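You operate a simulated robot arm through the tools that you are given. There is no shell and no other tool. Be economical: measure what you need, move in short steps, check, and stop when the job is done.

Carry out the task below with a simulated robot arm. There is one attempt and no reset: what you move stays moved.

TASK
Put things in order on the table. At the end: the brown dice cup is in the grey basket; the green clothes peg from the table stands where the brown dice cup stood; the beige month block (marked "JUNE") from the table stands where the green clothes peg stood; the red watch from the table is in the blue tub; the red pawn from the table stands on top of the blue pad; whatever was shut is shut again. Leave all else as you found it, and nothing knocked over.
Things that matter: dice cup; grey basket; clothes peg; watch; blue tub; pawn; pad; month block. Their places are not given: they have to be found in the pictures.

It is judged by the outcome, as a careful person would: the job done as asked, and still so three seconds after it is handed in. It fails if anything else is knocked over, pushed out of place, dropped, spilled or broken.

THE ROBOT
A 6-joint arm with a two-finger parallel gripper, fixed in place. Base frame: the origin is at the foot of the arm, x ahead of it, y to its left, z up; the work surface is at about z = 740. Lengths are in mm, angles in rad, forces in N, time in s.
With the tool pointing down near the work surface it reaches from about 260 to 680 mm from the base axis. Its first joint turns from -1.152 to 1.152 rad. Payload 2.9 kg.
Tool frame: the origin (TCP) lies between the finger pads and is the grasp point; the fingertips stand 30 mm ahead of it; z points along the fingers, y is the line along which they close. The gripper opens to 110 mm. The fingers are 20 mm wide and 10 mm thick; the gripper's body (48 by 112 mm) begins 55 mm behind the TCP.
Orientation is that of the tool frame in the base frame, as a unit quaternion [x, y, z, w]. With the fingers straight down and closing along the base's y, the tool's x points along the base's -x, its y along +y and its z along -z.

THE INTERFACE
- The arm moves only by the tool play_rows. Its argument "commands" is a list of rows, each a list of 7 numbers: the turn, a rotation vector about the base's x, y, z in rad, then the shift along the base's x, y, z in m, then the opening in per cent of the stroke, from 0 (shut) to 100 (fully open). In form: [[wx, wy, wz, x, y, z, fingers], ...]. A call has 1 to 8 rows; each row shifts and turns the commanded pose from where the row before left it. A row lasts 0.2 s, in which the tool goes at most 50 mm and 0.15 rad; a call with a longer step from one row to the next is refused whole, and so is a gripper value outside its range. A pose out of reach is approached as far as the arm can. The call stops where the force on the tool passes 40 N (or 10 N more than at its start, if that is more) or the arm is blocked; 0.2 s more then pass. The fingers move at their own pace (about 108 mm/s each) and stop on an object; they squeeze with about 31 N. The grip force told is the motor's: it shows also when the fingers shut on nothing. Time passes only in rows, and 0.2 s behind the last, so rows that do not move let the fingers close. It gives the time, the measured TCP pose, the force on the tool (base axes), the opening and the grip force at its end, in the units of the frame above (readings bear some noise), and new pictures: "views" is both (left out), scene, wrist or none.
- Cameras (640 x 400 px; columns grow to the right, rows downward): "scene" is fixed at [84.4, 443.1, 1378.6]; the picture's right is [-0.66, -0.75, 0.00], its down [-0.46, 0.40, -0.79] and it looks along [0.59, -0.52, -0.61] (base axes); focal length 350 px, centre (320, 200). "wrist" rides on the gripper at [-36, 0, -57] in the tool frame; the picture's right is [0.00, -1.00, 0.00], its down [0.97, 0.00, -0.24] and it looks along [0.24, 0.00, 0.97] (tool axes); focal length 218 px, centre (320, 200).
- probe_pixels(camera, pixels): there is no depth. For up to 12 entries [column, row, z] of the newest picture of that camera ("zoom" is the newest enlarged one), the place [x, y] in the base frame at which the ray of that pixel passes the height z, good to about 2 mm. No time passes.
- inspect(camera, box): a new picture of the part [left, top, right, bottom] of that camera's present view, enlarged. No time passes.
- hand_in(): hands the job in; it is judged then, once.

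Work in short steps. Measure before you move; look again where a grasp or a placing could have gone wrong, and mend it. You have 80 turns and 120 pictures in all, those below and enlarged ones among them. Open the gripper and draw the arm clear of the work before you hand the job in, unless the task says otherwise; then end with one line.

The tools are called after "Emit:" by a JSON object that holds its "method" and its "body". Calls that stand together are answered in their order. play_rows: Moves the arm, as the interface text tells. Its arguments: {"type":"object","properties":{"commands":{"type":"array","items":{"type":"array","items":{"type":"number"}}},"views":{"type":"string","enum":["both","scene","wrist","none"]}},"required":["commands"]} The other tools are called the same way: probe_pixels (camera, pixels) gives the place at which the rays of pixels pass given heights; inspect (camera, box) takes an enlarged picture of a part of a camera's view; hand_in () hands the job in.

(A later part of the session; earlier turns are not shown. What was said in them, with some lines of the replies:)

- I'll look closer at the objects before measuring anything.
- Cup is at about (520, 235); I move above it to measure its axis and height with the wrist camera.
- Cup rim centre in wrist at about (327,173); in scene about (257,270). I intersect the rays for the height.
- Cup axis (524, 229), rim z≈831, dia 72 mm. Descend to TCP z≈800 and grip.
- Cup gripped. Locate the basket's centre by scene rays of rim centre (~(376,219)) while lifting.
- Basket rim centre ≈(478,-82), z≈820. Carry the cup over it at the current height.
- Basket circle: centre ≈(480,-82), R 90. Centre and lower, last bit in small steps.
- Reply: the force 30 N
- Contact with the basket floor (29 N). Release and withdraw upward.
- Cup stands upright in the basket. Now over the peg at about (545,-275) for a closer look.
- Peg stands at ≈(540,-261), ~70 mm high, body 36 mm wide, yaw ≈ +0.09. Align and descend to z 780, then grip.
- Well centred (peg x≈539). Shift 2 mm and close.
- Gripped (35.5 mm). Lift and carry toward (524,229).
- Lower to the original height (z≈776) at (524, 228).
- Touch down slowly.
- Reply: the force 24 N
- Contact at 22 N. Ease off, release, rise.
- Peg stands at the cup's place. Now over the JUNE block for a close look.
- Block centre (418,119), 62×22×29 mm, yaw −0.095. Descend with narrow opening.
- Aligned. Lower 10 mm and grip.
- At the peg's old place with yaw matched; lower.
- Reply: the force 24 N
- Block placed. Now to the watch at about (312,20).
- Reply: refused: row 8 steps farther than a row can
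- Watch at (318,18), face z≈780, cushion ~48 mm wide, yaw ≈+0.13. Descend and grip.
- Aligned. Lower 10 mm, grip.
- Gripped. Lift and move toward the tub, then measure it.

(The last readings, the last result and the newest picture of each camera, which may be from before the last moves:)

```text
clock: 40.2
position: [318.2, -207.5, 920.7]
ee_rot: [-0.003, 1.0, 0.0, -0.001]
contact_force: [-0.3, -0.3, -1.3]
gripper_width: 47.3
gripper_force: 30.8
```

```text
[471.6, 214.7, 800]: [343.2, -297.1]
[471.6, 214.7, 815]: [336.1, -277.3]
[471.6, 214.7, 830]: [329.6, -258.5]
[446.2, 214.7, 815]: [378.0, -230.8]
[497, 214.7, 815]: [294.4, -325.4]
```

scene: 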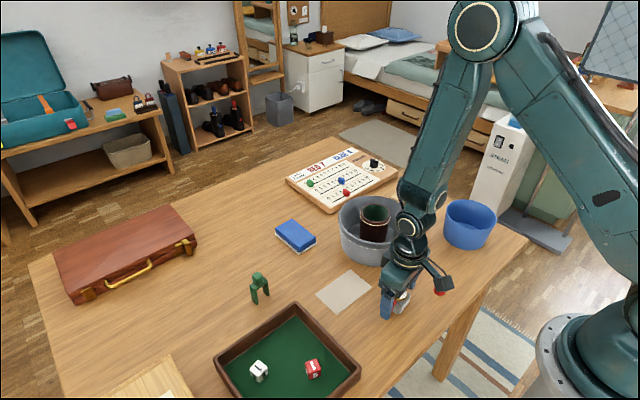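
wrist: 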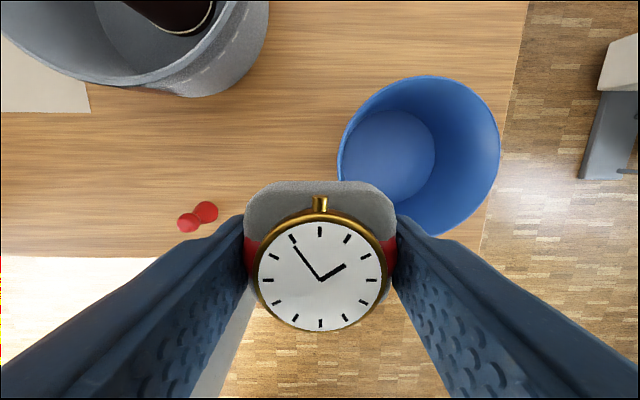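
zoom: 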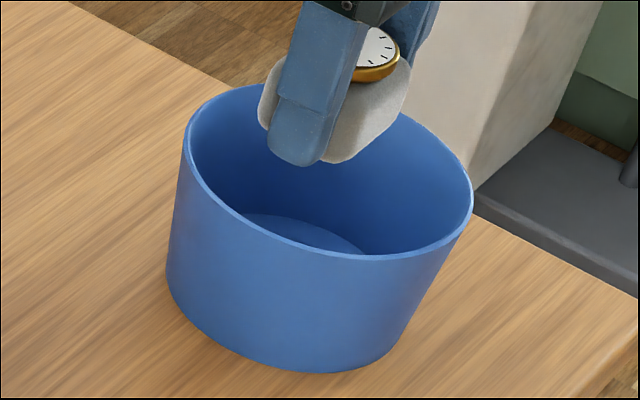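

Tub centre ≈(341,-283), rim z≈810. Move over it and lower.

Emit:
{"method": "play_rows", "body": {"commands": [[0, 0, 0, 0.0115, -0.0375, 0, 0], [0, 0, 0, 0.0115, -0.0375, 0, 0], [0, 0, 0, 0, 0, -0.03, 0], [0, 0, 0, 0, 0, 0, 0]], "views": "both"}}

```text
clock: 41.2
position: [339.7, -279.5, 889.1]
ee_rot: [-0.003, 1.0, 0.0, 0.0]
contact_force: [0.7, 0.0, -0.1]
gripper_width: 47.5
gripper_force: 30.8
```

scene: 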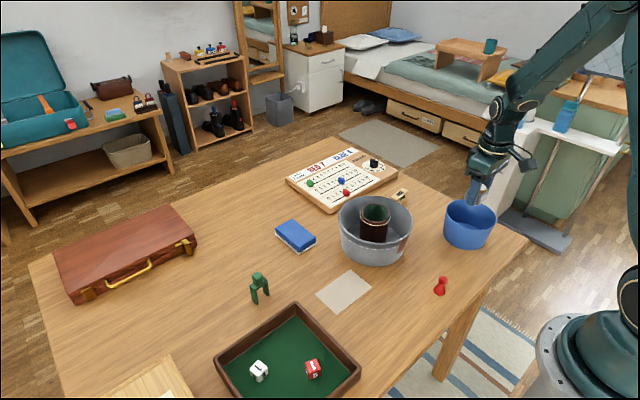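
wrist: 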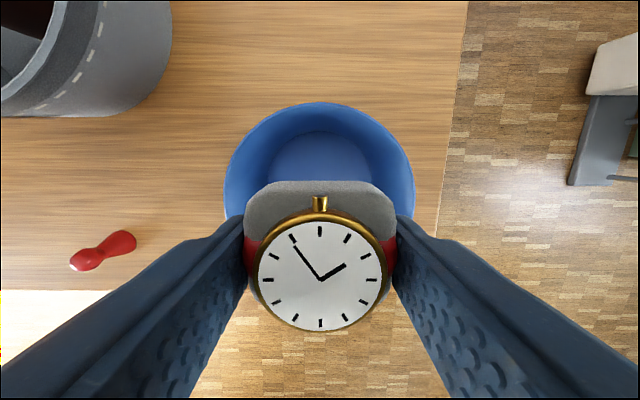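

Emit:
{"method": "probe_pixels", "body": {"camera": "wrist", "pixels": [[320, 102, 810], [226, 190, 810], [414, 190, 810], [320, 132, 743]]}}

```text
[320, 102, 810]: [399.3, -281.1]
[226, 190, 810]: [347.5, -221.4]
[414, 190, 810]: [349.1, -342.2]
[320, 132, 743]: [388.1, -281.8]
```

Centred. Lower: 889 → ~783, then small steps.

Emit:
{"method": "play_rows", "body": {"commands": [[0, 0, 0, 0, -0.0015, -0.04, 0], [0, 0, 0, 0, 0, -0.04, 0], [0, 0, 0, 0, 0, -0.022, 0], [0, 0, 0, 0, 0, -0.003, 0], [0, 0, 0, 0, 0, -0.0015, 0], [0, 0, 0, 0, 0, -0.0015, 0], [0, 0, 0, 0, 0, -0.0015, 0], [0, 0, 0, 0, 0, 0, 0]], "views": "none"}}

```text
clock: 43.0
position: [339.9, -283.9, 778.1]
ee_rot: [-0.002, 1.0, 0.0, 0.0]
contact_force: [-0.9, 0.4, -1.2]
gripper_width: 47.4
gripper_force: 31.3
```

Emit:
{"method": "play_rows", "body": {"commands": [[0, 0, 0, 0, 0, -0.001, 0], [0, 0, 0, 0, 0, -0.001, 0], [0, 0, 0, 0, 0, -0.001, 0], [0, 0, 0, 0, 0, 0, 0]], "views": "none"}}

```text
clock: 44.0
position: [340.8, -283.9, 777.3]
ee_rot: [-0.003, 1.0, 0.0, 0.0]
contact_force: [-2.9, 6.1, 24.4]
gripper_width: 47.4
gripper_force: 31.5
```

On the tub floor. Open slightly (to ~60 mm) and rise.

Emit:
{"method": "play_rows", "body": {"commands": [[0, 0, 0, 0, 0, 0.0008, 0], [0, 0, 0, 0, 0, 0, 54], [0, 0, 0, 0, 0, 0, 54], [0, 0, 0, 0, 0, 0.03, 54], [0, 0, 0, 0, 0, 0.045, 54], [0, 0, 0, 0, 0, 0.045, 54], [0, 0, 0, 0, 0, 0.045, 54], [0, 0, 0, 0, 0.03, 0, 54]], "views": "both"}}

```text
clock: 45.8
position: [340.3, -252.4, 943.7]
ee_rot: [-0.002, 1.0, 0.0, 0.0]
contact_force: [-0.3, 0.1, 0.3]
gripper_width: 59.3
gripper_force: 0.0
```

scene: 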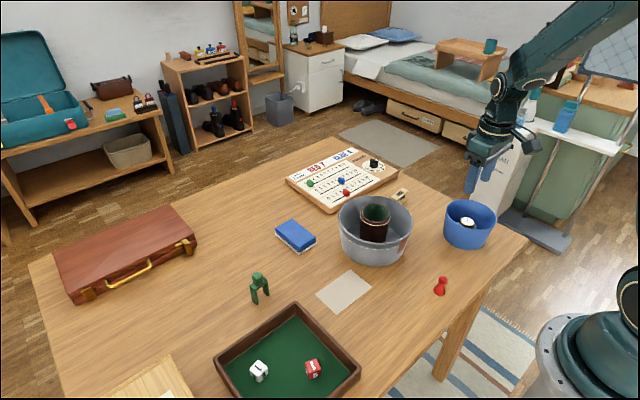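
wrist: 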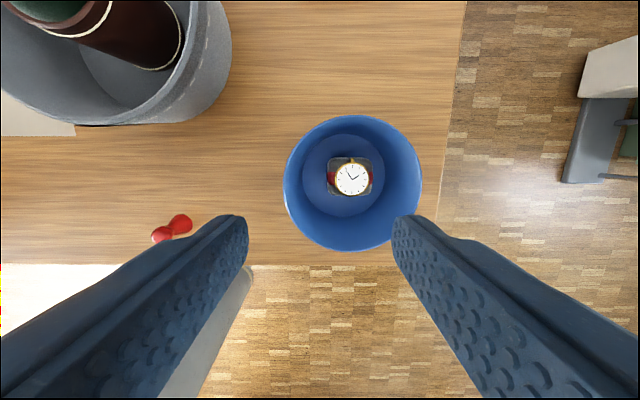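

Watch sits in the tub. Now over the pawn at about (279,-77).

Emit:
{"method": "play_rows", "body": {"commands": [[0, 0, 0, -0.014, 0.0437, -0.01, 54], [0, 0, 0, -0.014, 0.0437, -0.01, 54], [0, 0, 0, -0.014, 0.0437, -0.015, 54], [0, 0, 0, -0.014, 0.0437, -0.015, 54], [0, 0, 0, 0, 0, 0, 54]], "views": "wrist"}}

```text
clock: 47.0
position: [284.0, -79.4, 891.3]
ee_rot: [-0.004, 1.0, 0.0, 0.001]
contact_force: [-0.3, 0.0, 0.2]
gripper_width: 59.3
gripper_force: 0.0
```

wrist: 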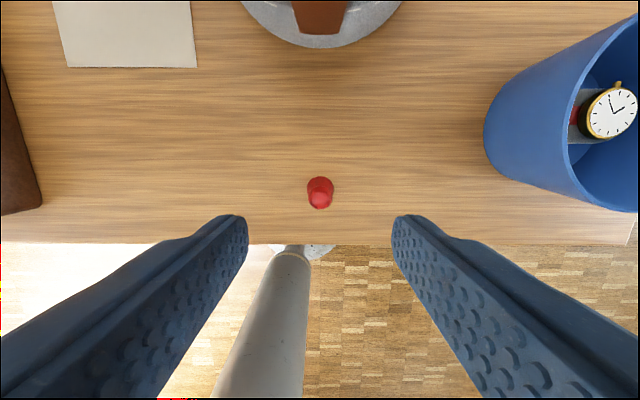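

Emit:
{"method": "inspect", "body": {"camera": "wrist", "box": [280, 165, 360, 220]}}

Emit:
{"method": "probe_pixels", "body": {"camera": "wrist", "pixels": [[320, 198, 780], [320, 190, 740], [307, 190, 742], [333, 190, 742], [320, 177, 740], [320, 244, 740]]}}

```text
7.27 times, centred on (320, 192) of wrist
```

zoom: 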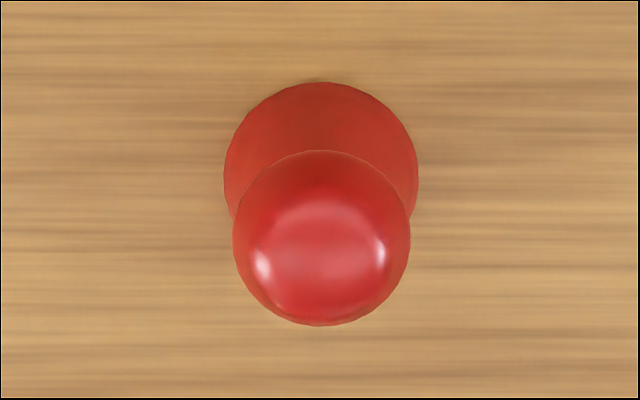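

```text
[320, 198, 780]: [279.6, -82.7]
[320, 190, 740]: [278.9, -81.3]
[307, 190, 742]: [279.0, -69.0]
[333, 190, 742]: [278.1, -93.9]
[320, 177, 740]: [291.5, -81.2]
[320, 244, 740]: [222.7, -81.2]
```

Pawn axis (279,-81), head ~20 mm at z≈778. Grip it by the head: TCP z≈792.

Emit:
{"method": "play_rows", "body": {"commands": [[0, 0, 0, -0.005, -0.002, -0.04, 54], [0, 0, 0, 0, 0, -0.035, 54], [0, 0, 0, 0, 0, -0.022, 54], [0, 0, 0, 0, 0, 0, 54]], "views": "wrist"}}

```text
clock: 48.0
position: [279.1, -80.3, 792.5]
ee_rot: [-0.002, 1.0, 0.0, 0.0]
contact_force: [0.4, 0.1, -0.8]
gripper_width: 59.3
gripper_force: 0.1
```

wrist: 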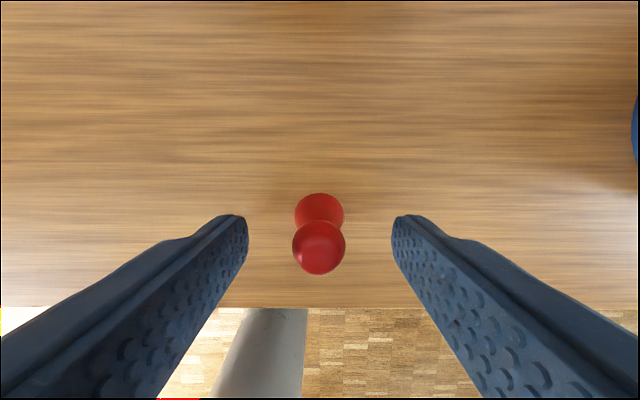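

Emit:
{"method": "probe_pixels", "body": {"camera": "wrist", "pixels": [[319, 247, 778], [319, 212, 740], [292, 247, 778], [345, 247, 778]]}}

Emit:
{"method": "play_rows", "body": {"commands": [[0, 0, 0, 0, 0, 0, 30], [0, 0, 0, 0, 0, 0, 0], [0, 0, 0, 0, 0, 0, 0], [0, 0, 0, 0, 0, 0, 0]], "views": "wrist"}}

```text
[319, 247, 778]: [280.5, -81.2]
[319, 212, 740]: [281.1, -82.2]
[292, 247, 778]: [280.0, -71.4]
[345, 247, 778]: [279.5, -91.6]
```

```text
clock: 49.0
position: [279.2, -80.6, 793.7]
ee_rot: [-0.003, 1.0, 0.0, 0.0]
contact_force: [-0.2, -0.2, 0.0]
gripper_width: 16.4
gripper_force: 30.5
```

wrist: 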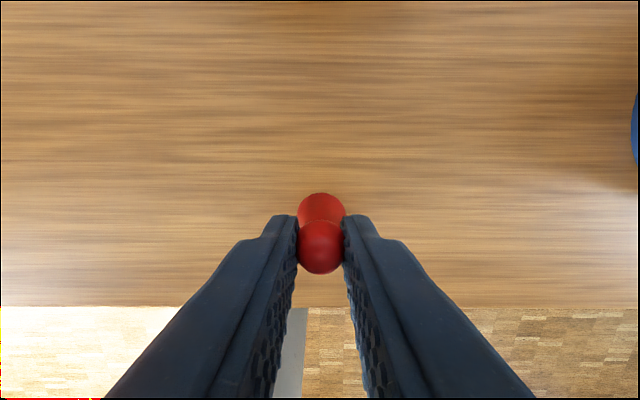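

Pawn held. Lift and carry toward the pad.

Emit:
{"method": "play_rows", "body": {"commands": [[0, 0, 0, 0, 0, 0.03, 0], [0, 0, 0, 0, 0, 0.045, 0], [0, 0, 0, 0, 0, 0.045, 0], [0, 0, 0, 0.041, 0.018, 0.003, 0], [0, 0, 0, 0.041, 0.018, 0.003, 0], [0, 0, 0, 0.041, 0.018, 0.003, 0], [0, 0, 0, 0.041, 0.018, 0.003, 0], [0, 0, 0, 0.041, 0.018, 0.003, 0]], "views": "none"}}

Emit:
{"method": "play_rows", "body": {"commands": [[0, 0, 0, 0.04, 0.018, 0, 0], [0, 0, 0, 0.04, 0.018, 0, 0], [0, 0, 0, 0.03, 0.013, 0, 0], [0, 0, 0, 0, 0, 0, 0]], "views": "wrist"}}

Emit:
{"method": "inspect", "body": {"camera": "scene", "box": [262, 205, 342, 260]}}

```text
clock: 50.8
position: [483.4, 9.5, 932.2]
ee_rot: [-0.003, 1.0, 0.0, 0.0]
contact_force: [0.0, -0.3, 0.2]
gripper_width: 16.8
gripper_force: 31.0
```

```text
clock: 51.8
position: [596.6, 58.6, 927.7]
ee_rot: [-0.002, 1.0, 0.0, 0.0]
contact_force: [0.2, -0.6, 0.1]
gripper_width: 16.5
gripper_force: 30.9
```

wrist: 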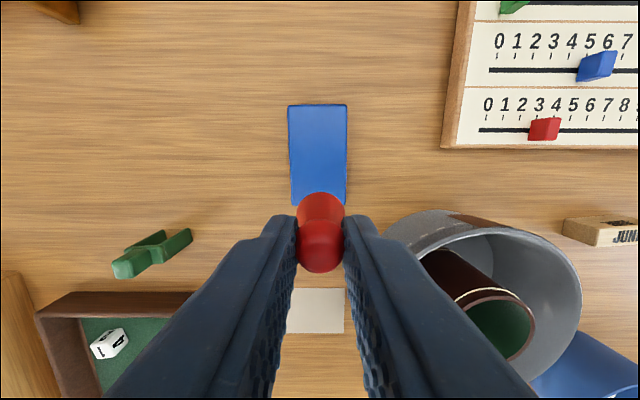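

```text
7.27 times, centred on (302, 232) of scene
```

zoom: 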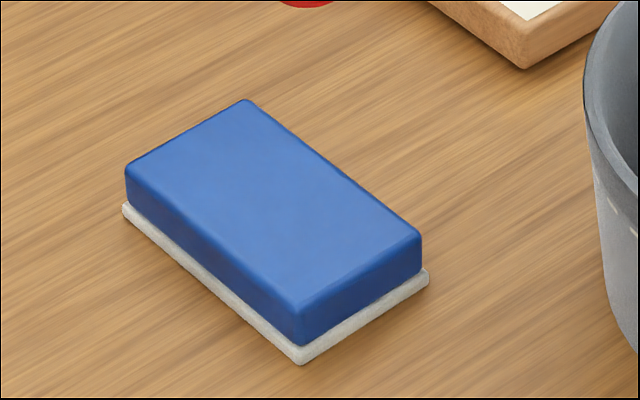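

Emit:
{"method": "probe_pixels", "body": {"camera": "scene", "pixels": [[295.5, 232.7, 760], [295.5, 232.7, 765], [295.5, 232.7, 770], [295.5, 232.7, 775]]}}

Emit:
{"method": "probe_pixels", "body": {"camera": "wrist", "pixels": [[318, 155, 760], [318, 155, 770], [318, 104, 768], [318, 206, 768], [289, 155, 768], [347, 155, 768]]}}

```text
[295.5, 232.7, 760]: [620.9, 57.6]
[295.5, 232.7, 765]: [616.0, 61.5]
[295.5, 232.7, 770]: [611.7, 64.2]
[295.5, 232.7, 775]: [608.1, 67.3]
```

```text
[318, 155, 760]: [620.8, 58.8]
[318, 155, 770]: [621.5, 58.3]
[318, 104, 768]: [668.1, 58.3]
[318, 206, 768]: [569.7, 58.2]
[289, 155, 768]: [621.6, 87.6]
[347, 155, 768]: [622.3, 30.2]
```

Pad top centre ≈(619,59), z≈762–768. Move over its centre and lower to just above.

Emit:
{"method": "play_rows", "body": {"commands": [[0, 0, 0, 0.021, 0, -0.03, 0], [0, 0, 0, 0, 0, -0.04, 0], [0, 0, 0, 0, 0, -0.025, 0], [0, 0, 0, 0, 0, -0.006, 0], [0, 0, 0, 0, 0, -0.002, 0], [0, 0, 0, 0, 0, -0.002, 0], [0, 0, 0, 0, 0, 0, 0]], "views": "both"}}

```text
clock: 53.4
position: [615.4, 57.0, 825.1]
ee_rot: [-0.002, 1.0, 0.0, 0.0]
contact_force: [0.2, -0.9, -0.2]
gripper_width: 16.7
gripper_force: 30.5
```

scene: 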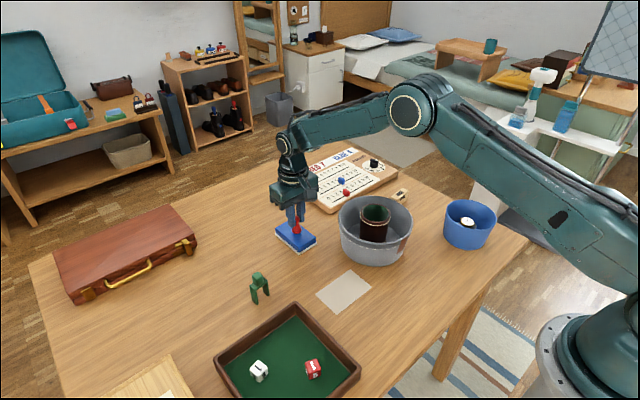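
wrist: 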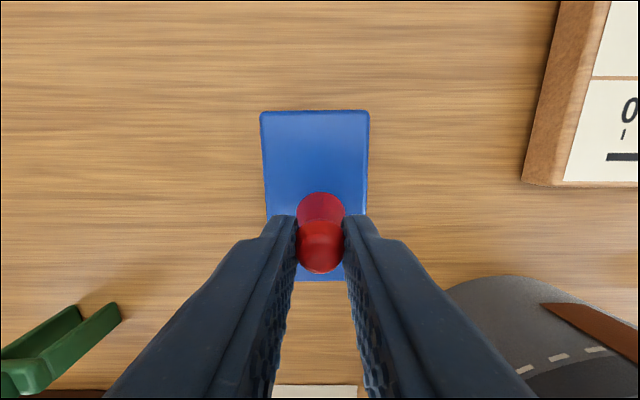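

Emit:
{"method": "play_rows", "body": {"commands": [[0, 0, 0, 0.003, 0.001, -0.002, 0], [0, 0, 0, 0, 0, -0.0015, 0], [0, 0, 0, 0, 0, -0.0015, 0], [0, 0, 0, 0, 0, -0.0015, 0], [0, 0, 0, 0, 0, 0, 0]], "views": "none"}}

```text
clock: 54.6
position: [617.5, 58.8, 818.4]
ee_rot: [-0.002, 1.0, 0.0, -0.001]
contact_force: [0.0, 0.6, 2.3]
gripper_width: 16.9
gripper_force: 31.1
```

Emit:
{"method": "play_rows", "body": {"commands": [[0, 0, 0, 0, 0, -0.001, 0], [0, 0, 0, 0, 0, -0.001, 0], [0, 0, 0, 0, 0, 0, 0]], "views": "none"}}

```text
clock: 55.4
position: [619.5, 59.0, 819.7]
ee_rot: [-0.003, 1.0, 0.001, 0.002]
contact_force: [-4.0, 1.3, 15.9]
gripper_width: 16.6
gripper_force: 30.5
```

Contact at 16 N. Ease, release, rise.

Emit:
{"method": "play_rows", "body": {"commands": [[0, 0, 0, 0, 0, 0.001, 0], [0, 0, 0, 0, 0, 0, 30], [0, 0, 0, 0, 0, 0, 54], [0, 0, 0, 0, 0, 0, 54], [0, 0, 0, 0, 0, 0.03, 54], [0, 0, 0, 0, 0, 0.045, 54], [0, 0, 0, 0, 0, 0.045, 54], [0, 0, 0, -0.01, 0, 0.045, 54]], "views": "both"}}

```text
clock: 57.2
position: [607.9, 57.7, 983.2]
ee_rot: [-0.003, 1.0, 0.0, 0.0]
contact_force: [0.3, -0.5, -0.4]
gripper_width: 59.2
gripper_force: 0.2
```

scene: 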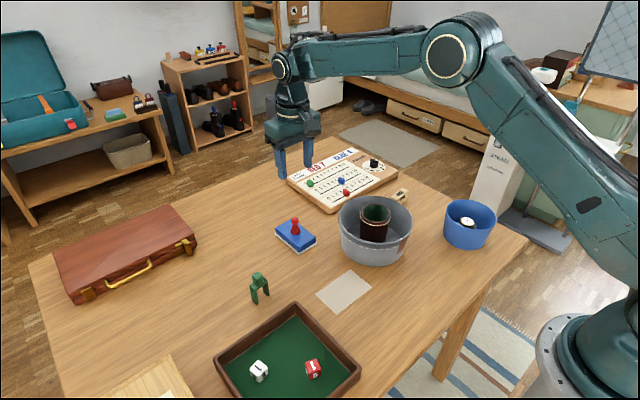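
wrist: 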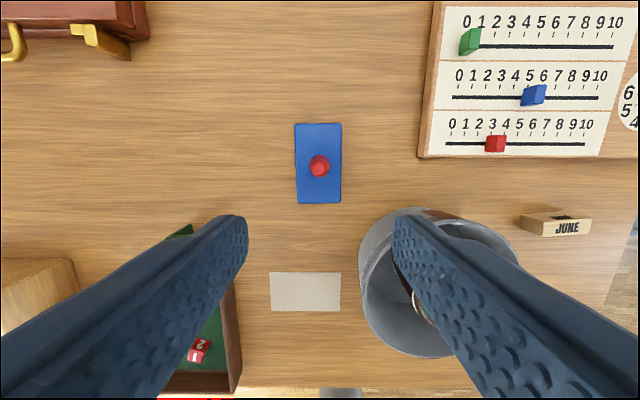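

Pawn stands on the pad. Draw the arm clear, open, and check the whole table once more.

Emit:
{"method": "play_rows", "body": {"commands": [[0, 0, 0, -0.03, -0.03, 0.02, 100], [0, 0, 0, -0.03, -0.03, 0.02, 100], [0, 0, 0, -0.03, -0.03, 0.02, 100], [0, 0, 0, 0, 0, 0, 100]], "views": "none"}}

Emit:
{"method": "inspect", "body": {"camera": "scene", "box": [220, 160, 510, 340]}}

```text
clock: 58.2
position: [520.2, -32.0, 1044.7]
ee_rot: [-0.003, 1.0, 0.0, 0.001]
contact_force: [-0.4, -0.2, 0.8]
gripper_width: 110.1
gripper_force: 0.1
```

```text
2.21 times, centred on (365, 250) of scene
```

zoom: 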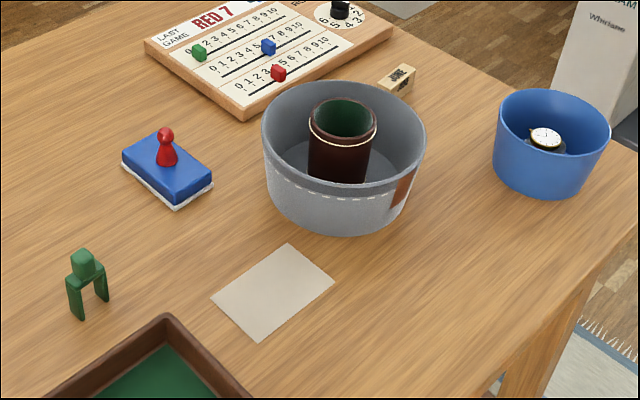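

All goals are met and the scene is undisturbed; handing in.

Emit:
{"method": "hand_in", "body": {}}

```text
The job is handed in.
```

The job is handed in: the dice cup is in the grey basket, the peg stands where the cup was, the JUNE block stands where the peg was, the watch is in the blue tub, and the pawn stands on the blue pad; nothing was opened, and the last picture showed nothing knocked over.
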